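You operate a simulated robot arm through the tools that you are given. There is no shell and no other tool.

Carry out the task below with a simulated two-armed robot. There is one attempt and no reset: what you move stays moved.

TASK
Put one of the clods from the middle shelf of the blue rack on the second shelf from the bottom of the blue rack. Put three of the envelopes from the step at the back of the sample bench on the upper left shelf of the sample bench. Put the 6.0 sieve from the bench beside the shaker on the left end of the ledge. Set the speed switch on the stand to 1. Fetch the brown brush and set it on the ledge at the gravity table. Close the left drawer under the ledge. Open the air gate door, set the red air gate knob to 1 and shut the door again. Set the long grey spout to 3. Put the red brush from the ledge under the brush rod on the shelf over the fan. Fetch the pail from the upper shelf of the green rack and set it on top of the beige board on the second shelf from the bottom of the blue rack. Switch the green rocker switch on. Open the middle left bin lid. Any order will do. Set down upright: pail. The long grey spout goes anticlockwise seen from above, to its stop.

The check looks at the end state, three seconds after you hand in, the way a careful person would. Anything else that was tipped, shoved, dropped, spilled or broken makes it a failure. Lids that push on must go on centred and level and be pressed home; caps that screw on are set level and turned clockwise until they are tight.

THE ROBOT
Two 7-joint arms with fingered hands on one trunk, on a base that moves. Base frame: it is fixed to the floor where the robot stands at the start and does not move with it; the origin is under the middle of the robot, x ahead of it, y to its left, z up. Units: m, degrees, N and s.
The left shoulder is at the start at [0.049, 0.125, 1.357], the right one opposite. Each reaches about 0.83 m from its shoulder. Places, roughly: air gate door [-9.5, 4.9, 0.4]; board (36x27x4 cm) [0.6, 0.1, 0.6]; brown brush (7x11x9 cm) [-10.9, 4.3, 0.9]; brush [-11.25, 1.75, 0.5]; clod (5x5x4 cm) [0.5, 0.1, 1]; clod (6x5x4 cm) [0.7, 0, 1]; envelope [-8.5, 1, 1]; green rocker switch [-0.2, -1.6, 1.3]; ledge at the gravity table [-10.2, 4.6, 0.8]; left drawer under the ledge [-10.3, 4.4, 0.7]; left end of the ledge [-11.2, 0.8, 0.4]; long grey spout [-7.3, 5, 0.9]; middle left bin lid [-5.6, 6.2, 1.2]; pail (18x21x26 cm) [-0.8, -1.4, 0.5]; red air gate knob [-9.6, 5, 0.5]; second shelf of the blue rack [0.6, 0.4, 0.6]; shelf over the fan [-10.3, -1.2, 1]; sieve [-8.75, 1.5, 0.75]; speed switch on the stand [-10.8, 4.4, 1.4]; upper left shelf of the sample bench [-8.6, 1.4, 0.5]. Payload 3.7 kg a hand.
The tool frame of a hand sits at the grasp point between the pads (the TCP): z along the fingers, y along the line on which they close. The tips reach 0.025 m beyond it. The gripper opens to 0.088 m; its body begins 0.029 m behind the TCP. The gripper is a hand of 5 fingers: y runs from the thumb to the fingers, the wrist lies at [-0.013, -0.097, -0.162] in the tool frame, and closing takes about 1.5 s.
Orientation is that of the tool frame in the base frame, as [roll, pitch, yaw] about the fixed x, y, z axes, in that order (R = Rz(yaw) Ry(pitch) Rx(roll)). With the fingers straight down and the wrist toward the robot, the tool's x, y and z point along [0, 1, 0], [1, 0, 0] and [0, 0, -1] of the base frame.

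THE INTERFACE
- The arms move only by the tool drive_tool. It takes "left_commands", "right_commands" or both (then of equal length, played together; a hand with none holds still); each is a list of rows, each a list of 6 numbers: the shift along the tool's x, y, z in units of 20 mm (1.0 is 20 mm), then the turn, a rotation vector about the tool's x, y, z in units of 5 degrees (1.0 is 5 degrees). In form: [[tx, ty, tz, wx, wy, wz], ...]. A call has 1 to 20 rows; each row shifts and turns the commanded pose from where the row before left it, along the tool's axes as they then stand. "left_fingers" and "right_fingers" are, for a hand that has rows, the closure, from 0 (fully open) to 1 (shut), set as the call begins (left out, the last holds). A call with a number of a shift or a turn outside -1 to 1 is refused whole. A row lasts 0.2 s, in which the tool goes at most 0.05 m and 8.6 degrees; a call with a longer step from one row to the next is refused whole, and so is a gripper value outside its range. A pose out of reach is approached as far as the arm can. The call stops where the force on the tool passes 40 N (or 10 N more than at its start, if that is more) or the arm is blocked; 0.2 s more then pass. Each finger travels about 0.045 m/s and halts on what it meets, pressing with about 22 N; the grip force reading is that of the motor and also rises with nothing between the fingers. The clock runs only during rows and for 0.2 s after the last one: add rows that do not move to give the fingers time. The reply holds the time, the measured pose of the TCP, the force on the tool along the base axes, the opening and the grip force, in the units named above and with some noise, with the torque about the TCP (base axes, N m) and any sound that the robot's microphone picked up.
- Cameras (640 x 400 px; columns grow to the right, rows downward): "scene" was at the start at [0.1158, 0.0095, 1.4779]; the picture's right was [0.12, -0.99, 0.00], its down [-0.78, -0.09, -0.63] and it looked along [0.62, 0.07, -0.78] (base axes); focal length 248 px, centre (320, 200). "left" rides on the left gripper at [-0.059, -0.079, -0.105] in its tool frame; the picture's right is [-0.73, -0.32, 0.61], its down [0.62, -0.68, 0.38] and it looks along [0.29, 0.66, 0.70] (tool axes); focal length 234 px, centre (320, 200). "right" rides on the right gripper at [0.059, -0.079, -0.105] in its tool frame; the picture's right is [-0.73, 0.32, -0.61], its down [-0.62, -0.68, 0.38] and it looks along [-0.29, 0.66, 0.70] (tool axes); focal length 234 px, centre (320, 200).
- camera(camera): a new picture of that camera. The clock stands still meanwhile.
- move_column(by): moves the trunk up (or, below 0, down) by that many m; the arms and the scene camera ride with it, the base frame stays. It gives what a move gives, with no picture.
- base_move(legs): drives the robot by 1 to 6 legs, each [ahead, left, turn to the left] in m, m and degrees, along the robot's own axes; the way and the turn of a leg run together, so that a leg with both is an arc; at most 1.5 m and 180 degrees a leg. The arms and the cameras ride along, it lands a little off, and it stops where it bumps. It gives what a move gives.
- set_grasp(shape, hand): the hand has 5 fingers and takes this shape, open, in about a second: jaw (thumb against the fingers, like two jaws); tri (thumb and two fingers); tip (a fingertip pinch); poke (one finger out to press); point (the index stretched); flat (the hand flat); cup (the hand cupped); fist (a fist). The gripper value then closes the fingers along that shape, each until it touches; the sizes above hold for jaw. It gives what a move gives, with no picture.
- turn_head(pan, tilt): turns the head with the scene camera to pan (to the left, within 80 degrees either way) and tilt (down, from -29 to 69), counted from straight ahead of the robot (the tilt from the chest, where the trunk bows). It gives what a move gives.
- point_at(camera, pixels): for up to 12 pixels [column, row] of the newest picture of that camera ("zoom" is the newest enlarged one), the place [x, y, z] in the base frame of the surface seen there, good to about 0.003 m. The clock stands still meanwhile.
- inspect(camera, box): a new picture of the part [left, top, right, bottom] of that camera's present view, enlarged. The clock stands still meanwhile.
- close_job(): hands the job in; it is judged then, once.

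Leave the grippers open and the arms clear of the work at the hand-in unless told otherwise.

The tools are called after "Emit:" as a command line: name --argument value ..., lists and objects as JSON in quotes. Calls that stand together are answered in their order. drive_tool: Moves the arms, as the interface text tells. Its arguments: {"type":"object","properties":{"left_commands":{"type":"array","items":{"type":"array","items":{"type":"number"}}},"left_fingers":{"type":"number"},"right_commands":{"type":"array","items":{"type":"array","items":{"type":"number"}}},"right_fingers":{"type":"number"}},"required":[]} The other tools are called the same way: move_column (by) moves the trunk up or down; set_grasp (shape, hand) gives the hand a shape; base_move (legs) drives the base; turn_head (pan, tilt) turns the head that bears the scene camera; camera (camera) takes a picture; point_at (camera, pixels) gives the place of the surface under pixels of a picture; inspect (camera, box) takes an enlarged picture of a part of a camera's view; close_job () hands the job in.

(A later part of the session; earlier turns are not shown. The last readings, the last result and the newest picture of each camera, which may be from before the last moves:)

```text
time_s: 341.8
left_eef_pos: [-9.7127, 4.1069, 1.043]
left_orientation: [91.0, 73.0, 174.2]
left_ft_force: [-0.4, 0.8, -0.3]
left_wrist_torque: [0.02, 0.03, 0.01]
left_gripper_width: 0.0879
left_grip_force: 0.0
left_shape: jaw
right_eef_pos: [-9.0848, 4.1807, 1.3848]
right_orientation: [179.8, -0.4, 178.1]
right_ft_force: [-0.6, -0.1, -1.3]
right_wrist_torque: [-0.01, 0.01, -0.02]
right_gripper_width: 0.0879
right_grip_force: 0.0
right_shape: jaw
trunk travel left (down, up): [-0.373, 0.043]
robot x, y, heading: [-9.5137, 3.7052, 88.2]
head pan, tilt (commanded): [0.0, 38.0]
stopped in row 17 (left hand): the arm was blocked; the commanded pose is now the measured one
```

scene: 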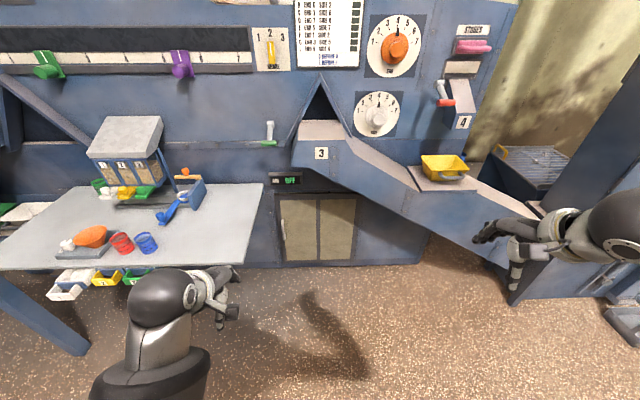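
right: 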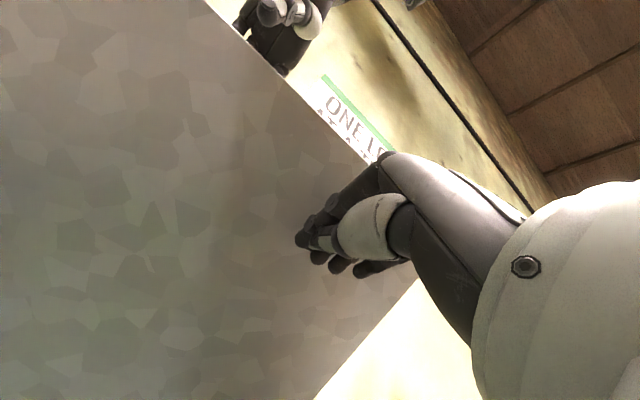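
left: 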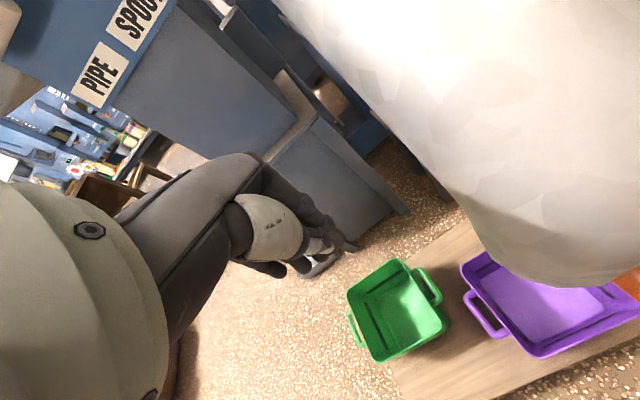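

The roll stopped at 73°, which is enough for a vertical bar. I drive 0.27 m ahead and lower the trunk.

Emit:
base_move --legs '[[0.27, -0.05, 2]]'

Emit:
move_column --by -0.36

Emit:
turn_head --pan 0 --tilt 40

Emit:
camera --camera "scene"

```text
time_s: 343.7
left_eef_pos: [-9.6768, 4.3714, 1.042]
left_orientation: [91.1, 72.9, 176.8]
left_ft_force: [0.1, -0.4, -0.1]
left_wrist_torque: [0.01, 0.0, -0.01]
left_gripper_width: 0.088
left_grip_force: 0.0
left_shape: jaw
right_eef_pos: [-9.0511, 4.4705, 1.3834]
right_orientation: [179.8, -0.3, -179.7]
right_ft_force: [-0.1, 0.6, 0.2]
right_wrist_torque: [-0.03, 0.0, 0.0]
right_gripper_width: 0.0878
right_grip_force: 0.2
right_shape: jaw
trunk travel left (down, up): [-0.373, 0.043]
robot x, y, heading: [-9.4629, 3.9739, 90.6]
head pan, tilt (commanded): [0.0, 38.0]
```

```text
time_s: 347.2
left_eef_pos: [-9.6758, 4.3709, 0.6826]
left_orientation: [90.9, 73.0, 176.5]
left_ft_force: [0.4, -0.3, -0.3]
left_wrist_torque: [-0.04, 0.03, 0.03]
left_gripper_width: 0.0876
left_grip_force: 0.0
left_shape: jaw
right_eef_pos: [-9.0521, 4.4687, 1.0242]
right_orientation: [179.7, -0.2, -179.5]
right_ft_force: [-0.5, -0.7, 0.2]
right_wrist_torque: [0.0, 0.0, 0.01]
right_gripper_width: 0.0877
right_grip_force: 0.1
right_shape: jaw
trunk travel left (down, up): [-0.013, 0.403]
robot x, y, heading: [-9.4626, 3.9752, 90.6]
head pan, tilt (commanded): [0.0, 38.0]
```

```text
time_s: 347.8
left_eef_pos: [-9.6766, 4.3718, 0.6821]
left_orientation: [91.0, 73.0, 176.6]
left_ft_force: [-0.2, 0.2, -0.4]
left_wrist_torque: [0.0, -0.02, 0.01]
left_gripper_width: 0.0878
left_grip_force: 0.0
left_shape: jaw
right_eef_pos: [-9.052, 4.4688, 1.0237]
right_orientation: [179.7, -0.2, -179.6]
right_ft_force: [0.0, -0.2, -0.5]
right_wrist_torque: [0.0, 0.01, -0.01]
right_gripper_width: 0.0877
right_grip_force: 0.0
right_shape: jaw
trunk travel left (down, up): [-0.013, 0.403]
robot x, y, heading: [-9.4636, 3.9764, 90.7]
head pan, tilt (commanded): [0.0, 40.0]
```

```text
taken
```

scene: 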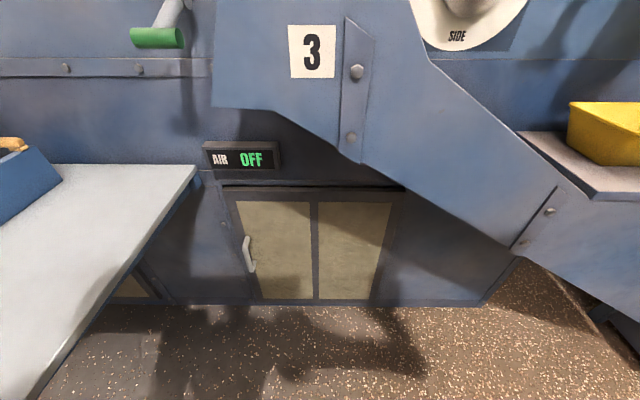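

Clear view of the door. I lower the left hand by 0.21 m and then advance toward the handle, stopping short at y≈4.72.

Emit:
drive_tool --left_commands '[[0.97, -0.1, 0.1, 0, 0, 0], [0.97, -0.1, 0.1, 0, 0, 0], [0.97, -0.1, 0.1, 0, 0, 0], [0.97, -0.1, 0.1, 0, 0, 0], [0.97, -0.1, 0.1, 0, 0, 0], [0.97, -0.1, 0.1, 0, 0, 0], [0.97, -0.1, 0.1, 0, 0, 0], [0.97, -0.1, 0.1, 0, 0, 0], [0.97, -0.1, 0.1, 0, 0, 0], [0.97, -0.1, 0.1, 0, 0, 0], [0.97, -0.1, 0.1, 0, 0, 0], [0, 0, 0, 0, 0, 0]]'

Emit:
drive_tool --left_commands '[[0, 0, 1, 0, 0, 0], [0, 0, 1, 0, 0, 0], [0, 0, 1, 0, 0, 0], [0, 0, 1, 0, 0, 0], [0, 0, 1, 0, 0, 0], [0, 0, 1, 0, 0, 0], [0, 0, 1, 0, 0, 0], [0, 0, 1, 0, 0, 0], [0, 0, 1, 0, 0, 0], [0, 0, 1, 0, 0, 0], [0, 0, 1, 0, 0, 0], [0, 0, 1, 0, 0, 0], [0, 0, 1, 0, 0, 0], [0, 0, 1, 0, 0, 0], [0, 0, 1, 0, 0, 0], [0, 0, 0, 0, 0, 0]]'

Emit:
camera --camera "scene"

Emit:
camera --camera "left"

```text
time_s: 348.9
left_eef_pos: [-9.6875, 4.3674, 0.6677]
left_orientation: [69.9, 74.1, 157.1]
left_ft_force: [0.2, -0.9, 0.2]
left_wrist_torque: [-0.01, 0.02, -0.01]
left_gripper_width: 0.0877
left_grip_force: 0.2
left_shape: jaw
right_eef_pos: [-9.0504, 4.4605, 1.0271]
right_orientation: [179.3, -0.4, -179.5]
right_ft_force: [0.1, -0.8, 0.0]
right_wrist_torque: [0.03, 0.03, -0.01]
right_gripper_width: 0.0879
right_grip_force: 0.2
right_shape: jaw
trunk travel left (down, up): [-0.013, 0.403]
robot x, y, heading: [-9.4574, 3.9741, 90.9]
head pan, tilt (commanded): [0.0, 40.0]
stopped in row 5 (left hand): the arm was blocked; the commanded pose is now the measured one
```

```text
time_s: 352.3
left_eef_pos: [-9.6726, 4.6729, 0.683]
left_orientation: [72.4, 74.1, 159.5]
left_ft_force: [-0.6, -0.3, 0.9]
left_wrist_torque: [-0.02, 0.0, 0.0]
left_gripper_width: 0.0877
left_grip_force: 0.0
left_shape: jaw
right_eef_pos: [-9.0513, 4.4696, 1.0245]
right_orientation: [179.8, -0.3, -179.5]
right_ft_force: [-0.2, -0.4, -0.1]
right_wrist_torque: [0.01, -0.03, 0.0]
right_gripper_width: 0.0877
right_grip_force: 0.0
right_shape: jaw
trunk travel left (down, up): [-0.013, 0.403]
robot x, y, heading: [-9.465, 3.9762, 90.7]
head pan, tilt (commanded): [0.0, 40.0]
```

```text
taken
```

scene: 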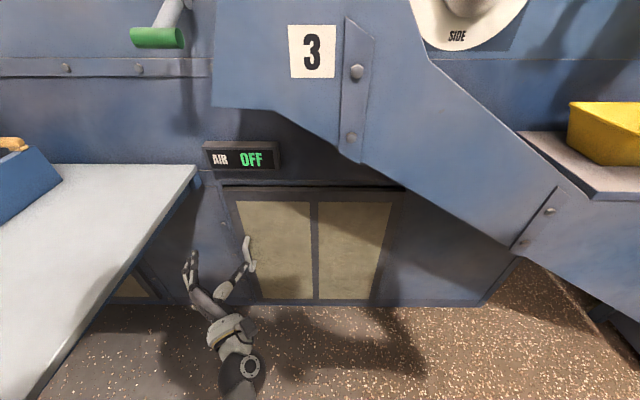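

```text
taken
```

left: 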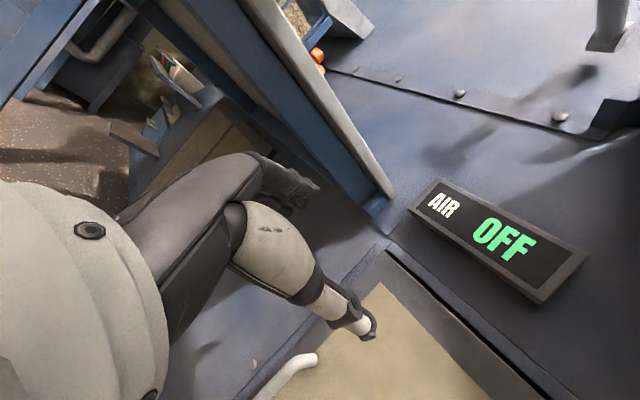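

The hand is forward at z 0.683 now. I try lowering it from here, where the arm is more stretched.

Emit:
drive_tool --left_commands '[[0.964, -0.173, 0.05, 0, 0, 0], [0.964, -0.173, 0.05, 0, 0, 0], [0.964, -0.173, 0.05, 0, 0, 0], [0.964, -0.173, 0.05, 0, 0, 0], [0.964, -0.173, 0.05, 0, 0, 0], [0.964, -0.173, 0.05, 0, 0, 0], [0.964, -0.173, 0.05, 0, 0, 0], [0.964, -0.173, 0.05, 0, 0, 0], [0.964, -0.173, 0.05, 0, 0, 0], [0.964, -0.173, 0.05, 0, 0, 0], [0.964, -0.173, 0.05, 0, 0, 0], [0, 0, 0, 0, 0, 0]]'

Emit:
camera --camera "scene"

Emit:
camera --camera "left"

```text
time_s: 354.9
left_eef_pos: [-9.6876, 4.7056, 0.469]
left_orientation: [72.0, 74.1, 159.1]
left_ft_force: [0.1, 0.7, -0.1]
left_wrist_torque: [-0.03, -0.02, 0.02]
left_gripper_width: 0.088
left_grip_force: 0.0
left_shape: jaw
right_eef_pos: [-9.0518, 4.4703, 1.0234]
right_orientation: [179.8, -0.3, -179.5]
right_ft_force: [0.6, 1.1, 0.9]
right_wrist_torque: [-0.02, 0.01, -0.03]
right_gripper_width: 0.0879
right_grip_force: 0.2
right_shape: jaw
trunk travel left (down, up): [-0.013, 0.403]
robot x, y, heading: [-9.4639, 3.9736, 90.4]
head pan, tilt (commanded): [0.0, 40.0]
```

```text
taken
```

scene: 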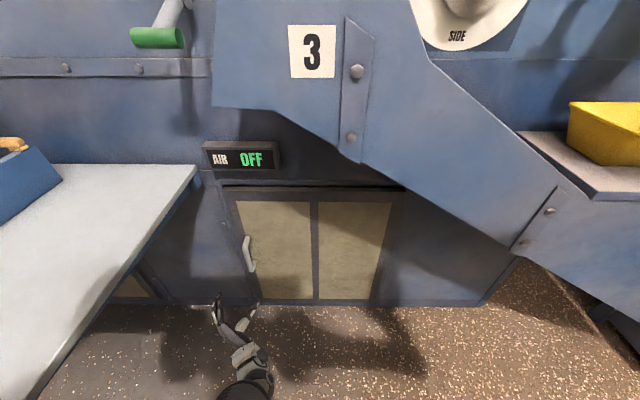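

```text
taken
```

left: 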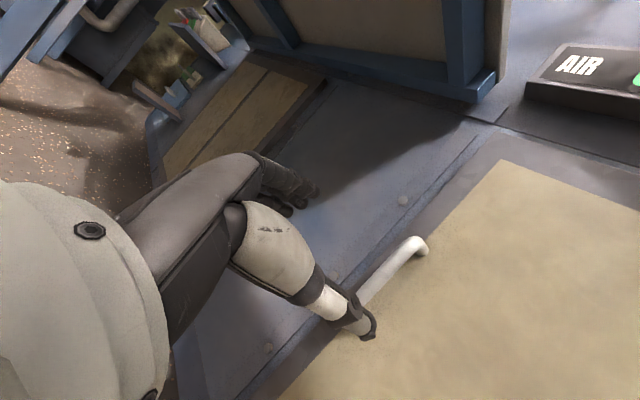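

The handle is visible from the left camera; I verify it.

Emit:
point_at --camera "left" --pixels '[[385, 280], [405, 262], [420, 247], [372, 293]]'

```text
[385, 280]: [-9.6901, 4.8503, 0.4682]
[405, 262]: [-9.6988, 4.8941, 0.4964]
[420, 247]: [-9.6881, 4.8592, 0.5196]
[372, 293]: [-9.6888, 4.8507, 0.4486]
```

It matches. I advance 0.148 m so the bar sits between thumb and fingers.

Emit:
drive_tool --left_commands '[[0.075, 0.054, 0.925, 0, 0, 0], [0.075, 0.054, 0.925, 0, 0, 0], [0.075, 0.054, 0.925, 0, 0, 0], [0.075, 0.054, 0.925, 0, 0, 0], [0.075, 0.054, 0.925, 0, 0, 0], [0.075, 0.054, 0.925, 0, 0, 0], [0.075, 0.054, 0.925, 0, 0, 0], [0.075, 0.054, 0.925, 0, 0, 0], [0, 0, 0, 0, 0, 0]]'

Emit:
camera --camera "left"

```text
time_s: 356.9
left_eef_pos: [-9.6986, 4.8104, 0.5278]
left_orientation: [72.2, 74.1, 159.4]
left_ft_force: [-0.1, -0.2, 0.4]
left_wrist_torque: [0.01, 0.01, -0.04]
left_gripper_width: 0.0879
left_grip_force: 0.1
left_shape: jaw
left hand out of reach, approached as far as the arm can: row 2, 3, 4, 5, 6, 7, 8
right_eef_pos: [-9.0515, 4.4701, 1.0239]
right_orientation: [179.8, -0.4, -179.5]
right_ft_force: [-0.6, 0.9, 1.3]
right_wrist_torque: [0.01, 0.01, 0.0]
right_gripper_width: 0.0875
right_grip_force: 0.0
right_shape: jaw
trunk travel left (down, up): [-0.013, 0.403]
robot x, y, heading: [-9.4633, 3.9762, 90.6]
head pan, tilt (commanded): [0.0, 40.0]
```

```text
taken
```

left: 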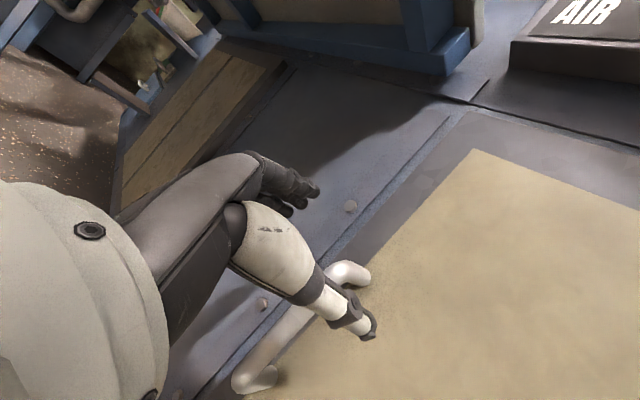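

Out of reach by a few centimetres (it drifted up to z 0.528). I retract 0.1 m, drive 0.1 m closer, and try again.

Emit:
drive_tool --left_commands '[[0, 0, -1, 0, 0, 0], [0, 0, -1, 0, 0, 0], [0, 0, -1, 0, 0, 0], [0, 0, -1, 0, 0, 0], [0, 0, -1, 0, 0, 0], [0, 0, -1, 0, 0, 0], [0, 0, 0, 0, 0, 0]]'

Emit:
base_move --legs '[[0.1, 0, 0]]'

Emit:
camera --camera "left"

Emit:
camera --camera "scene"

```text
time_s: 358.5
left_eef_pos: [-9.7071, 4.6905, 0.5197]
left_orientation: [72.2, 74.1, 159.3]
left_ft_force: [-0.5, -0.3, 0.1]
left_wrist_torque: [0.02, 0.01, 0.02]
left_gripper_width: 0.0878
left_grip_force: 0.1
left_shape: jaw
right_eef_pos: [-9.0526, 4.47, 1.0241]
right_orientation: [179.8, -0.3, -179.6]
right_ft_force: [1.1, -0.1, 0.5]
right_wrist_torque: [0.0, -0.03, 0.01]
right_gripper_width: 0.0879
right_grip_force: 0.1
right_shape: jaw
trunk travel left (down, up): [-0.013, 0.403]
robot x, y, heading: [-9.4611, 3.9735, 90.5]
head pan, tilt (commanded): [0.0, 40.0]
```

```text
time_s: 359.7
left_eef_pos: [-9.7069, 4.7886, 0.5176]
left_orientation: [72.2, 74.0, 159.3]
left_ft_force: [0.2, 0.2, -0.3]
left_wrist_torque: [0.03, 0.0, -0.01]
left_gripper_width: 0.0876
left_grip_force: 0.1
left_shape: jaw
right_eef_pos: [-9.0514, 4.5698, 1.0235]
right_orientation: [179.9, -0.3, -179.6]
right_ft_force: [-0.3, 0.3, 0.4]
right_wrist_torque: [-0.02, 0.01, -0.03]
right_gripper_width: 0.0879
right_grip_force: 0.1
right_shape: jaw
trunk travel left (down, up): [-0.013, 0.403]
robot x, y, heading: [-9.4638, 4.0722, 90.6]
head pan, tilt (commanded): [0.0, 40.0]
```

```text
taken
```

left: 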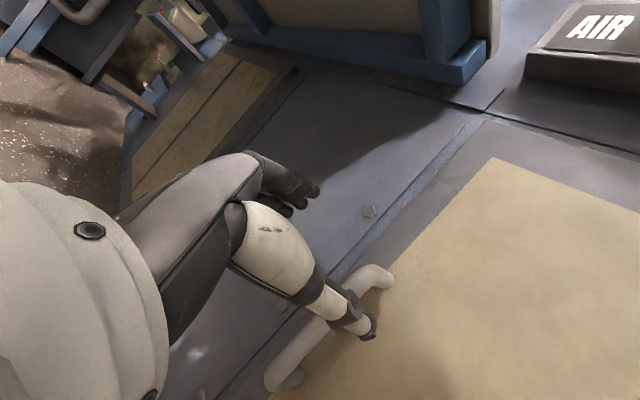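

```text
taken
```

scene: 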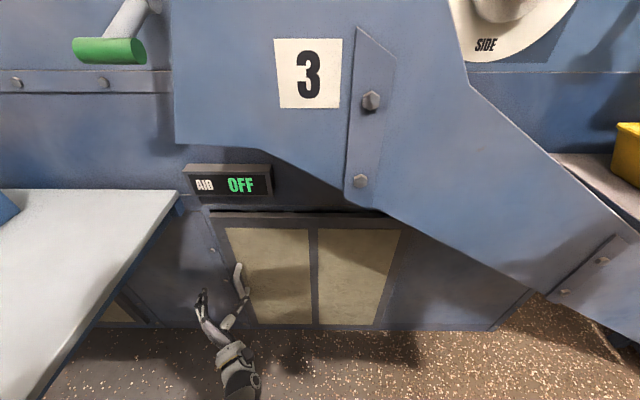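

Emit:
drive_tool --left_commands '[[0.96, -0.7, -0.1, 0, 0, 0], [0.96, -0.7, -0.1, 0, 0, 0], [0.1, 0.05, 0.7, 0, 0, 0], [0.1, 0.05, 0.7, 0, 0, 0], [0.1, 0.05, 0.7, 0, 0, 0], [0.1, 0.05, 0.7, 0, 0, 0], [0.1, 0.05, 0.7, 0, 0, 0], [0, 0, 0, 0, 0, 0]]'

Emit:
camera --camera "left"

```text
time_s: 361.5
left_eef_pos: [-9.6971, 4.8457, 0.4837]
left_orientation: [72.0, 74.1, 159.0]
left_ft_force: [-0.1, 0.2, -0.1]
left_wrist_torque: [0.03, 0.02, 0.03]
left_gripper_width: 0.0878
left_grip_force: 0.0
left_shape: jaw
left hand out of reach, approached as far as the arm can: row 5, 6, 7
right_eef_pos: [-9.0524, 4.5696, 1.0238]
right_orientation: [179.8, -0.2, -179.5]
right_ft_force: [0.3, -0.2, -0.6]
right_wrist_torque: [-0.03, 0.0, -0.01]
right_gripper_width: 0.0879
right_grip_force: 0.2
right_shape: jaw
trunk travel left (down, up): [-0.013, 0.403]
robot x, y, heading: [-9.4671, 4.0779, 90.6]
head pan, tilt (commanded): [0.0, 40.0]
```

```text
taken
```

left: 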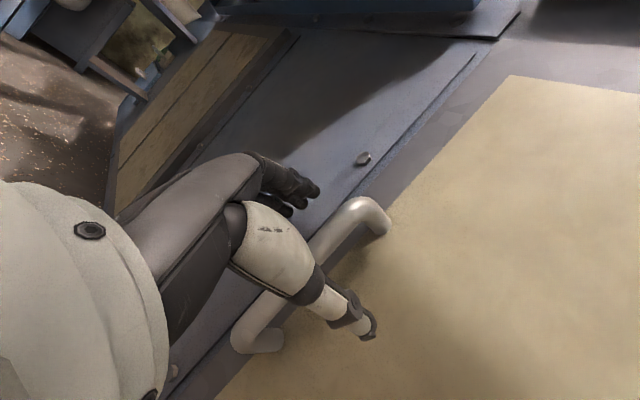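

The bar lies between thumb and fingers. I close on it.

Emit:
drive_tool --left_commands '[[0, 0, 0, 0, 0, 0], [0, 0, 0, 0, 0, 0], [0, 0, 0, 0, 0, 0], [0, 0, 0, 0, 0, 0], [0, 0, 0, 0, 0, 0], [0, 0, 0, 0, 0, 0], [0, 0, 0, 0, 0, 0], [0, 0, 0, 0, 0, 0], [0, 0, 0, 0, 0, 0]]' --left_fingers 1

Emit:
camera --camera "left"

```text
time_s: 363.5
left_eef_pos: [-9.6954, 4.8448, 0.4855]
left_orientation: [72.2, 74.1, 159.1]
left_ft_force: [8.9, 2.2, -3.1]
left_wrist_torque: [-0.03, -0.04, -0.09]
left_gripper_width: 0.01
left_grip_force: 22.3
left_shape: jaw
right_eef_pos: [-9.051, 4.5687, 1.0241]
right_orientation: [179.8, -0.3, -179.6]
right_ft_force: [-0.1, -0.4, -0.4]
right_wrist_torque: [-0.03, -0.04, 0.0]
right_gripper_width: 0.0877
right_grip_force: 0.1
right_shape: jaw
trunk travel left (down, up): [-0.013, 0.403]
robot x, y, heading: [-9.4665, 4.078, 90.6]
head pan, tilt (commanded): [0.0, 40.0]
```

```text
taken
```

left: 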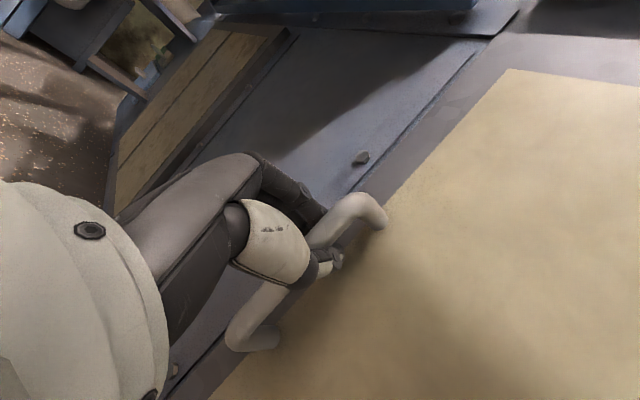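

Gripped. I pull the door open along its arc, first about 10°.

Emit:
drive_tool --left_commands '[[-0.1, -0.1, -0.75, 0, 0, 0], [-0.1, -0.12, -0.75, 0, 0, 0], [-0.1, -0.17, -0.75, 0, 0, 0], [-0.12, -0.22, -0.75, 0, 0, 0], [-0.12, -0.26, -0.75, 0, 0, 0], [0, 0, 0, 0, 0, 0]]'

Emit:
camera --camera "scene"

```text
time_s: 364.9
left_eef_pos: [-9.6809, 4.7694, 0.485]
left_orientation: [72.0, 74.0, 159.0]
left_ft_force: [12.3, 2.1, -5.5]
left_wrist_torque: [0.0, -0.04, -0.1]
left_gripper_width: 0.0103
left_grip_force: 21.4
left_shape: jaw
right_eef_pos: [-9.0524, 4.5696, 1.0227]
right_orientation: [179.8, -0.4, -179.6]
right_ft_force: [-0.9, -0.4, -0.4]
right_wrist_torque: [0.01, 0.01, 0.03]
right_gripper_width: 0.0877
right_grip_force: 0.1
right_shape: jaw
trunk travel left (down, up): [-0.013, 0.403]
robot x, y, heading: [-9.4633, 4.0784, 90.7]
head pan, tilt (commanded): [0.0, 40.0]
```

```text
taken
```

scene: 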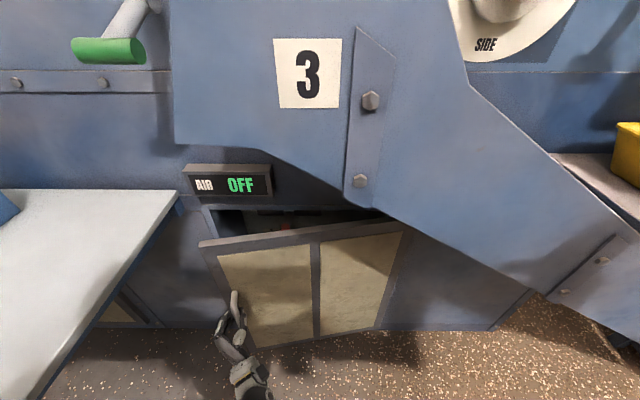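

The door swings. I continue by moving the whole base back 0.107 m and right 0.046 m, following the arc.

Emit:
base_move --legs '[[-0.107, -0.044, 0]]'

Emit:
camera --camera "scene"

```text
time_s: 366.1
left_eef_pos: [-9.6337, 4.6649, 0.4848]
left_orientation: [72.1, 74.1, 159.0]
left_ft_force: [18.2, 10.4, -3.8]
left_wrist_torque: [-0.04, 0.0, -0.08]
left_gripper_width: 0.0094
left_grip_force: 22.1
left_shape: jaw
right_eef_pos: [-9.0076, 4.4627, 1.0238]
right_orientation: [179.8, -0.4, -179.6]
right_ft_force: [0.6, 0.1, 0.0]
right_wrist_torque: [0.01, 0.02, -0.05]
right_gripper_width: 0.0874
right_grip_force: 0.1
right_shape: jaw
trunk travel left (down, up): [-0.013, 0.403]
robot x, y, heading: [-9.4163, 3.9664, 90.4]
head pan, tilt (commanded): [0.0, 40.0]
```

```text
taken
```

scene: 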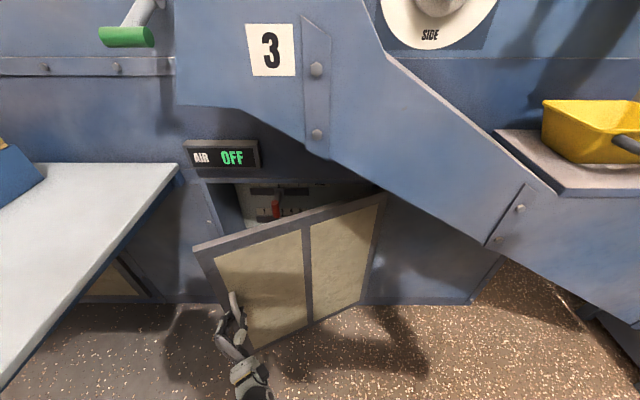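

About 25°. I follow the arc further in two base steps.

Emit:
base_move --legs '[[-0.063, -0.044, 0], [-0.054, -0.054, 0]]'

Emit:
camera --camera "scene"

```text
time_s: 367.9
left_eef_pos: [-9.5335, 4.5498, 0.4863]
left_orientation: [72.5, 74.0, 159.1]
left_ft_force: [19.5, 25.7, -3.3]
left_wrist_torque: [0.02, 0.03, 0.15]
left_gripper_width: 0.0092
left_grip_force: 21.6
left_shape: jaw
right_eef_pos: [-8.9086, 4.3477, 1.0233]
right_orientation: [179.9, -0.4, -179.7]
right_ft_force: [0.0, 0.5, -0.6]
right_wrist_torque: [0.0, -0.03, 0.01]
right_gripper_width: 0.0877
right_grip_force: 0.0
right_shape: jaw
trunk travel left (down, up): [-0.013, 0.403]
robot x, y, heading: [-9.3237, 3.8502, 91.0]
head pan, tilt (commanded): [0.0, 40.0]
```

```text
taken
```

scene: 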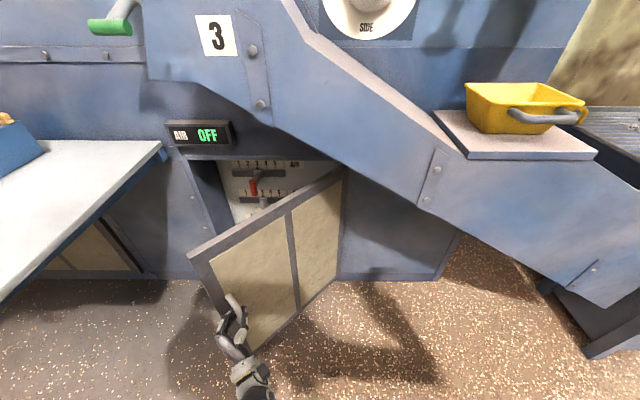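

About 45° open. I look at the panel inside.

Emit:
inspect --camera "scene" --box '[205, 140, 325, 240]'

```text
4.00 times, centred on (265, 190) of scene
```

zoom: 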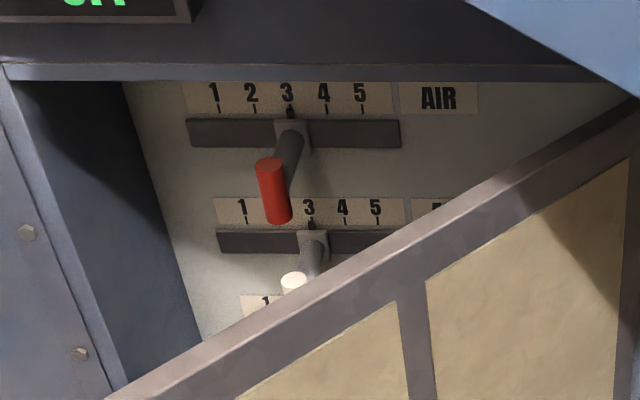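

They are slide levers: the red one stands at 3 on a 1–5 scale and must slide left to 1. I measure.

Emit:
point_at --camera "zoom" --pixels '[[217, 105], [253, 105], [290, 105], [324, 105], [270, 170], [280, 210], [292, 140], [200, 132], [385, 132], [60, 200], [312, 225], [292, 280]]'

```text
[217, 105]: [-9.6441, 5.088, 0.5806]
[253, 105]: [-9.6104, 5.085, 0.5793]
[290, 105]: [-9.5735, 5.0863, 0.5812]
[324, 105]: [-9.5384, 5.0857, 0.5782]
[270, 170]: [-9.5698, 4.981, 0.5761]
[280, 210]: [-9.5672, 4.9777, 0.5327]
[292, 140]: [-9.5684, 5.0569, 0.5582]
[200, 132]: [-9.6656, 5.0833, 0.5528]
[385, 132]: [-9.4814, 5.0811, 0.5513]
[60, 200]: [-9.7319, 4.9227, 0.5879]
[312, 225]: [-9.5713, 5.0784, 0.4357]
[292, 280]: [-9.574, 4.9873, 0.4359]
```

Tick 1 is at x −9.644, tick 3 at −9.5735 (35 mm per step); the red grip is an upright cylinder at (−9.57, 4.98, 0.555). The door must be wide open first. I release the handle, retract, and go around its free edge to push it from inside.

Emit:
drive_tool --left_commands '[[0, 0, 0, 0, 0, 0], [0, 0, 0, 0, 0, 0], [0, 0, 0, 0, 0, 0], [0, 0, 0, 0, 0, 0], [0, 0, 0, 0, 0, 0], [0, 0, 0, 0, 0, 0], [0, 0, 0, 0, 0, 0]]' --left_fingers 0

Emit:
drive_tool --left_commands '[[0, 0, -0.8, 0, 0, 0], [0, 0, -0.8, 0, 0, 0], [0, 0, -0.8, 0, 0, 0], [0, 0, -0.8, 0, 0, 0], [0, 0, -0.8, 0, 0, 0], [0, 0, 0, 0, 0, 0]]'

Emit:
camera --camera "scene"

Emit:
camera --camera "left"

```text
time_s: 369.5
left_eef_pos: [-9.534, 4.5488, 0.4864]
left_orientation: [71.8, 74.0, 158.5]
left_ft_force: [0.5, 0.2, 0.4]
left_wrist_torque: [-0.02, 0.01, 0.01]
left_gripper_width: 0.0877
left_grip_force: 0.0
left_shape: jaw
right_eef_pos: [-8.9089, 4.3462, 1.0238]
right_orientation: [179.8, -0.3, -179.7]
right_ft_force: [-0.6, 0.1, 0.3]
right_wrist_torque: [-0.01, -0.02, -0.01]
right_gripper_width: 0.0881
right_grip_force: 0.1
right_shape: jaw
trunk travel left (down, up): [-0.013, 0.403]
robot x, y, heading: [-9.3198, 3.8523, 90.6]
head pan, tilt (commanded): [0.0, 40.0]
```

```text
time_s: 371.1
left_eef_pos: [-9.537, 4.5178, 0.5152]
left_orientation: [53.7, 71.2, 141.1]
left_ft_force: [0.3, -0.7, -1.0]
left_wrist_torque: [0.01, -0.02, -0.01]
left_gripper_width: 0.0878
left_grip_force: 0.0
left_shape: jaw
right_eef_pos: [-8.9076, 4.3466, 1.0205]
right_orientation: [179.8, -0.4, -179.6]
right_ft_force: [-0.2, -0.2, 0.0]
right_wrist_torque: [0.0, -0.02, 0.0]
right_gripper_width: 0.0876
right_grip_force: 0.0
right_shape: jaw
trunk travel left (down, up): [-0.013, 0.403]
robot x, y, heading: [-9.3263, 3.8541, 90.4]
head pan, tilt (commanded): [0.0, 40.0]
stopped in row 6 (left hand): the arm was blocked; the commanded pose is now the measured one
```

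```text
taken
```

scene: 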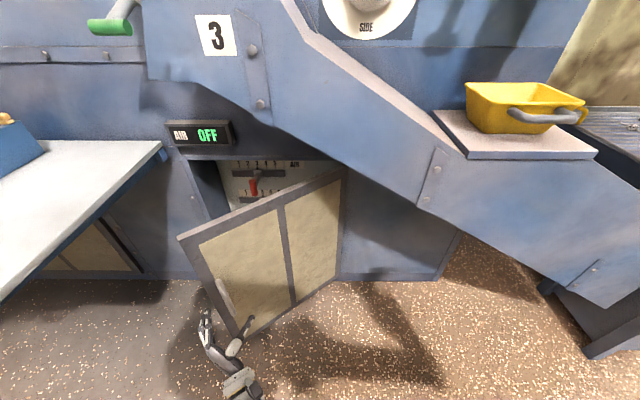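

```text
taken
```

left: 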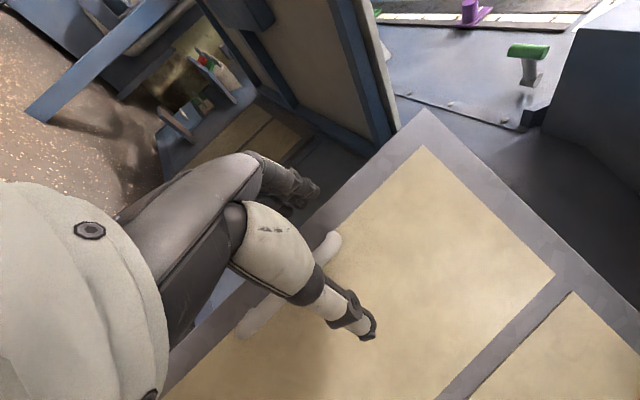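

The arm can't fold back further, so I use the base: back 0.13 m to free the hand from the handle.

Emit:
base_move --legs '[[-0.13, 0, 0]]'

Emit:
camera --camera "scene"

```text
time_s: 372.4
left_eef_pos: [-9.5385, 4.3877, 0.5139]
left_orientation: [55.2, 71.2, 142.7]
left_ft_force: [0.0, 0.6, 0.1]
left_wrist_torque: [0.0, 0.02, 0.0]
left_gripper_width: 0.0877
left_grip_force: 0.1
left_shape: jaw
right_eef_pos: [-8.906, 4.2171, 1.0212]
right_orientation: [179.9, -0.4, -179.6]
right_ft_force: [0.6, 0.3, -1.4]
right_wrist_torque: [0.03, 0.02, -0.01]
right_gripper_width: 0.0878
right_grip_force: 0.0
right_shape: jaw
trunk travel left (down, up): [-0.013, 0.403]
robot x, y, heading: [-9.3205, 3.7222, 90.3]
head pan, tilt (commanded): [0.0, 40.0]
```

```text
taken
```

scene: 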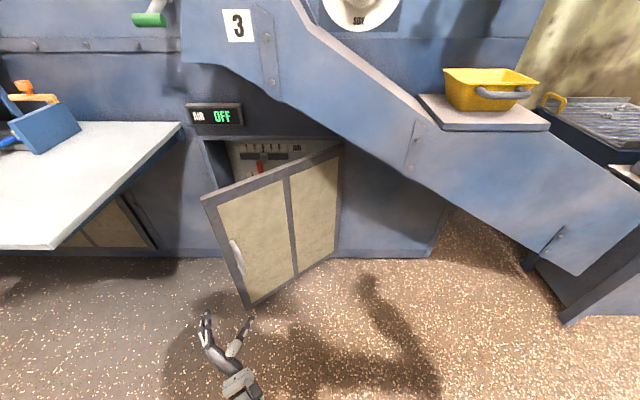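

The door stays at about 45°. I close the hand, shift the base left 0.16 m, then forward 0.25 m so the hand is inside the door's edge.

Emit:
drive_tool --left_commands '[[0, 0, 0, 0, 0, 0], [0, 0, 0, 0, 0, 0], [0, 0, 0, 0, 0, 0], [0, 0, 0, 0, 0, 0], [0, 0, 0, 0, 0, 0], [0, 0, 0, 0, 0, 0]]' --left_fingers 1

Emit:
base_move --legs '[[0, 0.16, 0], [0.25, 0, 0]]'

Emit:
camera --camera "scene"

Emit:
camera --camera "left"

```text
time_s: 373.8
left_eef_pos: [-9.5383, 4.3868, 0.5157]
left_orientation: [54.4, 71.1, 141.9]
left_ft_force: [-0.8, -0.4, 0.0]
left_wrist_torque: [-0.02, 0.04, 0.01]
left_gripper_width: 0.0
left_grip_force: 19.5
left_shape: jaw
right_eef_pos: [-8.9065, 4.2164, 1.0226]
right_orientation: [179.8, -0.4, -179.6]
right_ft_force: [-1.1, -0.3, -0.4]
right_wrist_torque: [0.0, 0.0, 0.0]
right_gripper_width: 0.0876
right_grip_force: 0.1
right_shape: jaw
trunk travel left (down, up): [-0.013, 0.403]
robot x, y, heading: [-9.3208, 3.7232, 90.5]
head pan, tilt (commanded): [0.0, 40.0]
```

```text
time_s: 377.3
left_eef_pos: [-9.7044, 4.6349, 0.5165]
left_orientation: [54.3, 71.1, 142.0]
left_ft_force: [-0.4, 0.1, 0.0]
left_wrist_torque: [-0.01, -0.03, 0.01]
left_gripper_width: 0.0
left_grip_force: 22.1
left_shape: jaw
right_eef_pos: [-9.073, 4.465, 1.0226]
right_orientation: [179.8, -0.4, -179.5]
right_ft_force: [-0.4, 1.0, 0.1]
right_wrist_torque: [-0.02, 0.01, 0.02]
right_gripper_width: 0.0879
right_grip_force: 0.1
right_shape: jaw
trunk travel left (down, up): [-0.013, 0.403]
robot x, y, heading: [-9.4852, 3.9727, 90.6]
head pan, tilt (commanded): [0.0, 40.0]
```

```text
taken
```

scene: 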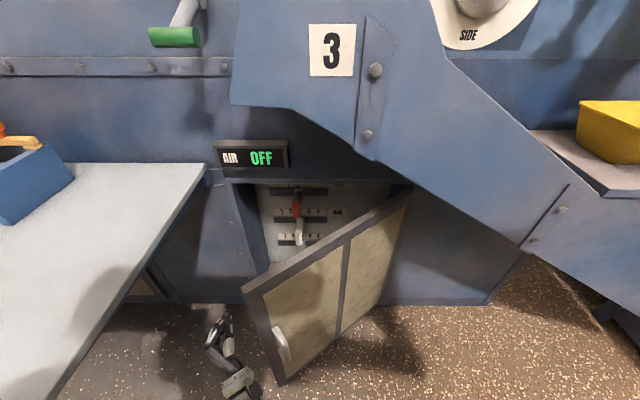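

```text
taken
```

left: 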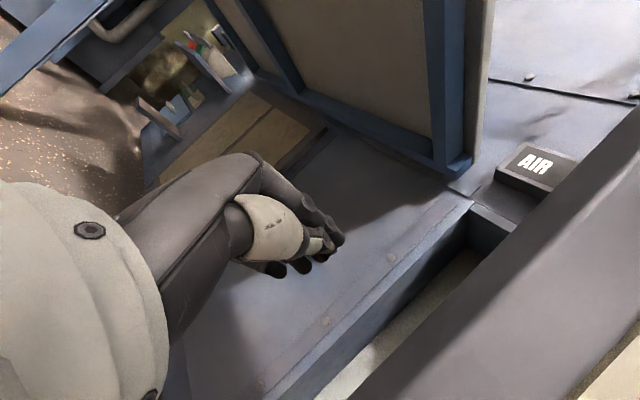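

The closed hand is just left of the door's free edge. I reach 0.06 m further in, then shift the base right to push the door open.

Emit:
drive_tool --left_commands '[[0, 0, 1, 0, 0, 0], [0, 0, 1, 0, 0, 0], [0, 0, 1, 0, 0, 0], [0, 0, 0, 0, 0, 0]]'

Emit:
base_move --legs '[[0, -0.2, 0]]'

Emit:
camera --camera "scene"

```text
time_s: 378.3
left_eef_pos: [-9.7013, 4.6924, 0.5278]
left_orientation: [54.0, 71.2, 141.5]
left_ft_force: [0.8, -0.3, -0.4]
left_wrist_torque: [-0.05, -0.01, -0.01]
left_gripper_width: 0.0
left_grip_force: 21.9
left_shape: jaw
right_eef_pos: [-9.0747, 4.4649, 1.0243]
right_orientation: [179.7, -0.3, -179.5]
right_ft_force: [-0.2, -1.1, -0.5]
right_wrist_torque: [-0.01, 0.01, -0.03]
right_gripper_width: 0.0878
right_grip_force: 0.1
right_shape: jaw
trunk travel left (down, up): [-0.013, 0.403]
robot x, y, heading: [-9.487, 3.9698, 90.7]
head pan, tilt (commanded): [0.0, 40.0]
```

```text
time_s: 379.3
left_eef_pos: [-9.694, 4.6894, 0.5259]
left_orientation: [54.5, 71.0, 143.0]
left_ft_force: [-0.6, -0.1, 0.1]
left_wrist_torque: [-0.03, 0.02, -0.04]
left_gripper_width: 0.0002
left_grip_force: 22.0
left_shape: jaw
right_eef_pos: [-9.057, 4.4646, 1.024]
right_orientation: [179.8, -0.3, -179.4]
right_ft_force: [0.2, -0.1, -0.2]
right_wrist_torque: [-0.02, 0.01, -0.02]
right_gripper_width: 0.0879
right_grip_force: 0.1
right_shape: jaw
trunk travel left (down, up): [-0.013, 0.403]
robot x, y, heading: [-9.4686, 3.9707, 90.6]
head pan, tilt (commanded): [0.0, 40.0]
stopped in leg 1: the force on the tool passed its limit at 50 N (the readings are from after the stop); the commanded pose is now the measured one
```

```text
taken
```

scene: 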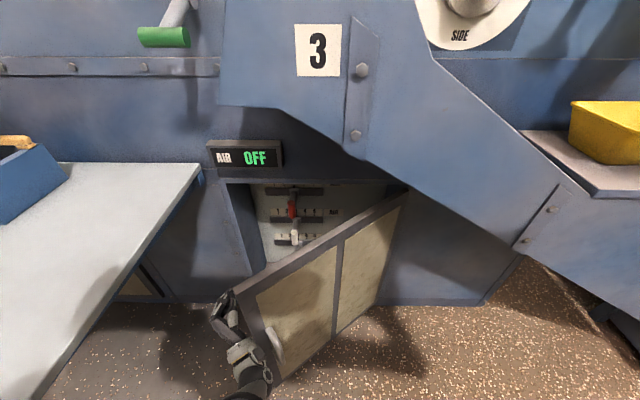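

The hand jammed on the door's edge (wrist outside, fingers inside). I back out and turn the hand palm-down, so it's slimmer sideways.

Emit:
base_move --legs '[[-0.16, 0.02, 0]]'

Emit:
drive_tool --left_commands '[[0, 0, 0, 0, 0, 1], [0, 0, 0, 0, 0, 1], [0, 0, 0, 0, 0, 1], [0, 0, 0, 0, 0, 1], [0, 0, 0, 0, 0, 1], [0, 0, 0, 0, 0, 1], [0, 0, 0, 0, 0, 1], [0, 0, 0, 0, 0, 1], [0, 0, 0, 0, 0, 1], [0, 0, 0, 0, 0, 1], [0, 0, 0, 0, 0, 1], [0, 0, 0, 0, 0, 1], [0, 0, 0, 0, 0, 1], [0, 0, 0, 0, 0, 1], [0, 0, 0, 0, 0, 0]]'

Emit:
camera --camera "scene"

```text
time_s: 380.7
left_eef_pos: [-9.7122, 4.5306, 0.5271]
left_orientation: [54.4, 70.9, 143.1]
left_ft_force: [0.1, -0.4, 0.3]
left_wrist_torque: [0.01, 0.0, -0.02]
left_gripper_width: 0.0
left_grip_force: 22.2
left_shape: jaw
right_eef_pos: [-9.0763, 4.3092, 1.0245]
right_orientation: [179.8, -0.3, -179.2]
right_ft_force: [0.3, -0.3, -0.5]
right_wrist_torque: [0.02, 0.0, 0.03]
right_gripper_width: 0.0878
right_grip_force: 0.0
right_shape: jaw
trunk travel left (down, up): [-0.013, 0.403]
robot x, y, heading: [-9.4843, 3.8126, 91.1]
head pan, tilt (commanded): [0.0, 40.0]
```

```text
time_s: 383.9
left_eef_pos: [-9.7127, 4.5247, 0.5395]
left_orientation: [79.0, 4.1, 176.6]
left_ft_force: [0.8, -0.5, -0.4]
left_wrist_torque: [-0.03, 0.0, 0.03]
left_gripper_width: 0.0
left_grip_force: 21.8
left_shape: jaw
left hand out of reach, approached as far as the arm can: row 9, 11
right_eef_pos: [-9.0769, 4.3093, 1.0234]
right_orientation: [179.8, -0.3, -179.2]
right_ft_force: [0.0, 0.0, -0.1]
right_wrist_torque: [0.0, -0.05, 0.01]
right_gripper_width: 0.0877
right_grip_force: 0.1
right_shape: jaw
trunk travel left (down, up): [-0.013, 0.403]
robot x, y, heading: [-9.4837, 3.8132, 91.0]
head pan, tilt (commanded): [0.0, 40.0]
```

```text
taken
```

scene: 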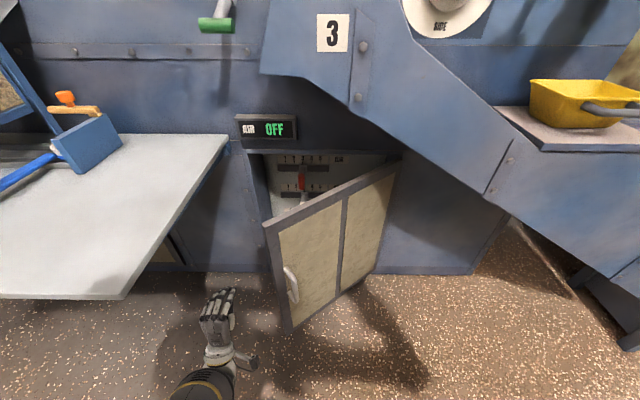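

The hand is now slim, palm down, left of the door. I measure the door's free edge.

Emit:
point_at --camera "scene" --pixels '[[268, 228], [288, 325], [398, 165], [300, 180], [325, 185], [218, 300]]'

```text
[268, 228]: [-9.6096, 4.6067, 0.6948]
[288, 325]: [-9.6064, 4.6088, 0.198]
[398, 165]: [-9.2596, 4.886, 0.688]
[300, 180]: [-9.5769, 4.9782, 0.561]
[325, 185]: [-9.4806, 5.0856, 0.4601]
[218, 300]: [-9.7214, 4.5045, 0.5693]
```

Door edge at (−9.61, 4.607), i.e. about 38° open. I drive 0.16 m ahead and reach 0.06 m further, staying left of the edge.

Emit:
base_move --legs '[[0.16, 0, 0]]'

Emit:
drive_tool --left_commands '[[0.04, -0.19, 0.98, 0, 0, 0], [0.04, -0.19, 0.98, 0, 0, 0], [0.04, -0.19, 0.98, 0, 0, 0], [0, 0, 0, 0, 0, 0]]'

Emit:
camera --camera "scene"

Emit:
camera --camera "left"

```text
time_s: 385.3
left_eef_pos: [-9.7148, 4.6832, 0.539]
left_orientation: [79.0, 4.2, 176.5]
left_ft_force: [-0.8, -0.1, 0.0]
left_wrist_torque: [0.03, -0.01, 0.0]
left_gripper_width: 0.0
left_grip_force: 22.2
left_shape: jaw
right_eef_pos: [-9.0792, 4.4706, 1.0227]
right_orientation: [179.8, -0.3, -179.1]
right_ft_force: [0.5, -1.2, 0.1]
right_wrist_torque: [-0.01, -0.01, -0.01]
right_gripper_width: 0.0877
right_grip_force: 0.0
right_shape: jaw
trunk travel left (down, up): [-0.013, 0.403]
robot x, y, heading: [-9.4872, 3.9746, 90.8]
head pan, tilt (commanded): [0.0, 40.0]
```

```text
time_s: 386.3
left_eef_pos: [-9.7229, 4.7254, 0.5647]
left_orientation: [79.0, 4.2, 176.4]
left_ft_force: [0.8, 0.2, -0.3]
left_wrist_torque: [0.02, -0.03, 0.0]
left_gripper_width: 0.0
left_grip_force: 21.7
left_shape: jaw
left hand out of reach, approached as far as the arm can: row 1, 2, 3
right_eef_pos: [-9.0801, 4.4694, 1.0232]
right_orientation: [179.7, -0.4, -179.1]
right_ft_force: [0.7, -0.9, -0.3]
right_wrist_torque: [0.01, -0.01, 0.03]
right_gripper_width: 0.0877
right_grip_force: 0.0
right_shape: jaw
trunk travel left (down, up): [-0.013, 0.403]
robot x, y, heading: [-9.4887, 3.9719, 90.8]
head pan, tilt (commanded): [0.0, 40.0]
```

```text
taken
```

scene: 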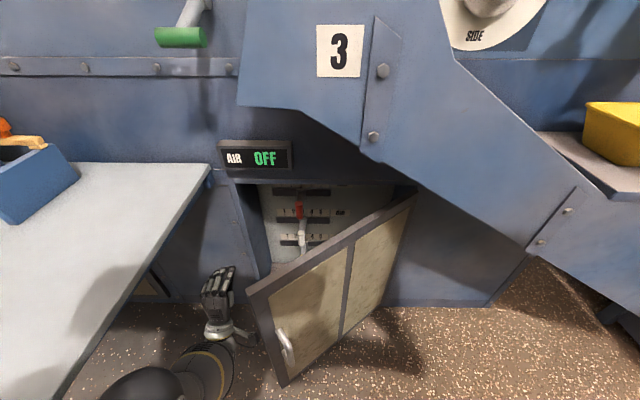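

```text
taken
```

left: 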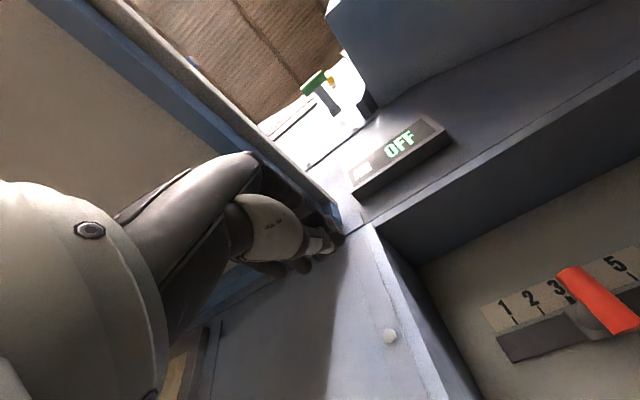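

The hand is inside the gap. I push to the right with the arm.

Emit:
drive_tool --left_commands '[[-0.7, 0, 0, 0, 0, 0], [-0.7, 0, 0, 0, 0, 0], [-0.7, 0, 0, 0, 0, 0], [-0.7, 0, 0, 0, 0, 0], [-0.7, 0, 0, 0, 0, 0], [-0.7, 0, 0, 0, 0, 0], [-0.7, 0, 0, 0, 0, 0], [-0.7, 0, 0, 0, 0, 0], [-0.7, 0, 0, 0, 0, 0], [-0.7, 0, 0, 0, 0, 0], [0, 0, 0, 0, 0, 0]]'

Emit:
camera --camera "scene"

```text
time_s: 388.7
left_eef_pos: [-9.5955, 4.711, 0.5619]
left_orientation: [79.9, 3.7, 176.9]
left_ft_force: [-5.8, 4.9, 2.6]
left_wrist_torque: [0.11, 0.4, -0.36]
left_gripper_width: 0.0
left_grip_force: 21.7
left_shape: jaw
left hand out of reach, approached as far as the arm can: row 2, 5
right_eef_pos: [-9.0846, 4.4661, 1.0265]
right_orientation: [179.6, -0.1, -178.9]
right_ft_force: [-0.4, 1.2, 1.1]
right_wrist_torque: [0.0, -0.03, 0.02]
right_gripper_width: 0.0879
right_grip_force: 0.0
right_shape: jaw
trunk travel left (down, up): [-0.013, 0.403]
robot x, y, heading: [-9.4871, 3.9685, 91.0]
head pan, tilt (commanded): [0.0, 40.0]
```

```text
taken
```

scene: 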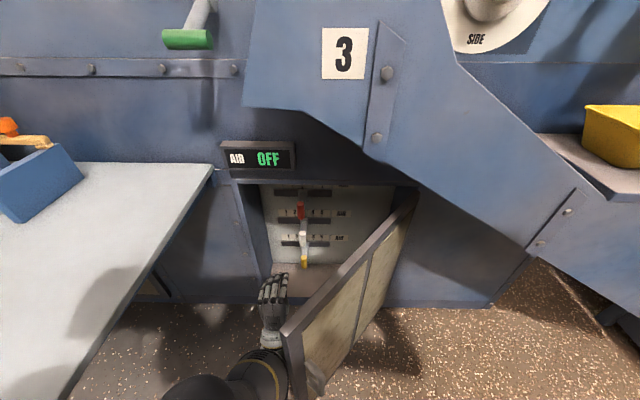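

The door is moving (about 60°). I keep pushing right.

Emit:
drive_tool --left_commands '[[-0.8, 0, 0, 0, 0, 0], [-0.8, 0, 0, 0, 0, 0], [-0.8, 0, 0, 0, 0, 0], [-0.8, 0, 0, 0, 0, 0], [-0.8, 0, 0, 0, 0, 0], [-0.8, 0, 0, 0, 0, 0], [-0.8, 0, 0, 0, 0, 0], [-0.8, 0, 0, 0, 0, 0], [-0.8, 0, 0, 0, 0, 0], [-0.8, 0, 0, 0, 0, 0], [-0.8, 0, 0, 0, 0, 0], [-0.8, 0, 0, 0, 0, 0], [0, 0, 0, 0, 0, 0]]'

Emit:
camera --camera "scene"

```text
time_s: 391.5
left_eef_pos: [-9.4116, 4.6907, 0.6082]
left_orientation: [79.2, 4.2, 176.5]
left_ft_force: [-0.5, -0.2, 0.3]
left_wrist_torque: [-0.02, -0.01, 0.04]
left_gripper_width: 0.0
left_grip_force: 22.1
left_shape: jaw
left hand out of reach, approached as far as the arm can: row 5, 7, 9, 10, 12
right_eef_pos: [-9.078, 4.4696, 1.0232]
right_orientation: [179.7, -0.3, -179.1]
right_ft_force: [0.6, 0.3, 0.5]
right_wrist_torque: [-0.01, -0.04, 0.02]
right_gripper_width: 0.0882
right_grip_force: 0.1
right_shape: jaw
trunk travel left (down, up): [-0.013, 0.403]
robot x, y, heading: [-9.4906, 3.9754, 91.1]
head pan, tilt (commanded): [0.0, 40.0]
```

```text
taken
```

scene: 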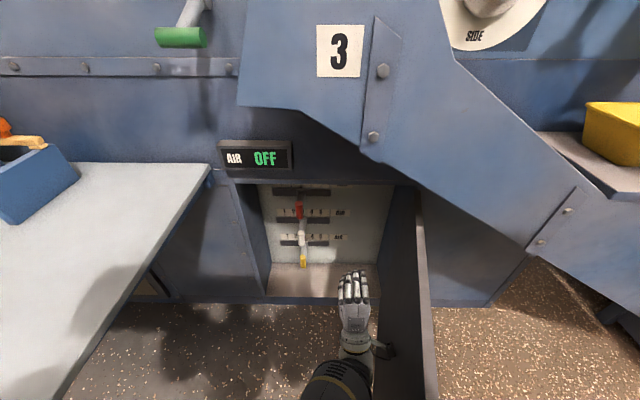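

The door stands open at about 90°. Now a close look at the sliders.

Emit:
inspect --camera "scene" --box '[240, 170, 400, 280]'

Emit:
point_at --camera "zoom" --pixels '[[235, 130], [238, 155], [237, 175], [245, 190], [247, 220], [252, 265], [200, 190], [160, 180], [330, 180], [236, 192], [110, 60], [245, 240]]'

```text
3.64 times, centred on (320, 225) of scene
```

zoom: 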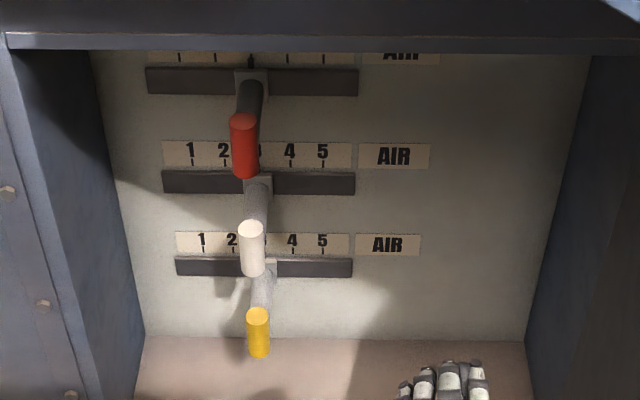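

```text
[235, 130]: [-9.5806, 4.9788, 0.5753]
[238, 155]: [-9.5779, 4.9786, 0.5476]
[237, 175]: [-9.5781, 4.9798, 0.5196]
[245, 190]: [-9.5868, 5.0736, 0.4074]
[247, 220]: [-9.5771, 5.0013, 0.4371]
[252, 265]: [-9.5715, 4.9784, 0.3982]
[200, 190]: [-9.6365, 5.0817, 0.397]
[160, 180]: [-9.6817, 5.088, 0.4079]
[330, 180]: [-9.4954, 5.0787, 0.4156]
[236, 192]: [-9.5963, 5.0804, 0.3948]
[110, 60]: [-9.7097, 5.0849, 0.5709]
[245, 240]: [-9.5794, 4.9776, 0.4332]
```

I need to come about 0.25 m closer; I check how far the chute in front of my head protrudes.

Emit:
point_at --camera "scene" --pixels '[[340, 50], [270, 60], [380, 130], [300, 110], [480, 180], [560, 230], [420, 300], [430, 380], [200, 170], [60, 390], [185, 38], [150, 100]]'

```text
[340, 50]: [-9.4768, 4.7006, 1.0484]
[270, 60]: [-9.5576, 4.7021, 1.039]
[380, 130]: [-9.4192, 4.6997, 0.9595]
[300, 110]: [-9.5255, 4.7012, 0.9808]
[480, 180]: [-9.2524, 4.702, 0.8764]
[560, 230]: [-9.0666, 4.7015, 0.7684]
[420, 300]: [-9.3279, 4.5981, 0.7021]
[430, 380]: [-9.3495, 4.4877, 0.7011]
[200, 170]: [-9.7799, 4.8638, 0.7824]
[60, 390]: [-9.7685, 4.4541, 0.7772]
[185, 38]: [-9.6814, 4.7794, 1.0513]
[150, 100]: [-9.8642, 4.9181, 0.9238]
```

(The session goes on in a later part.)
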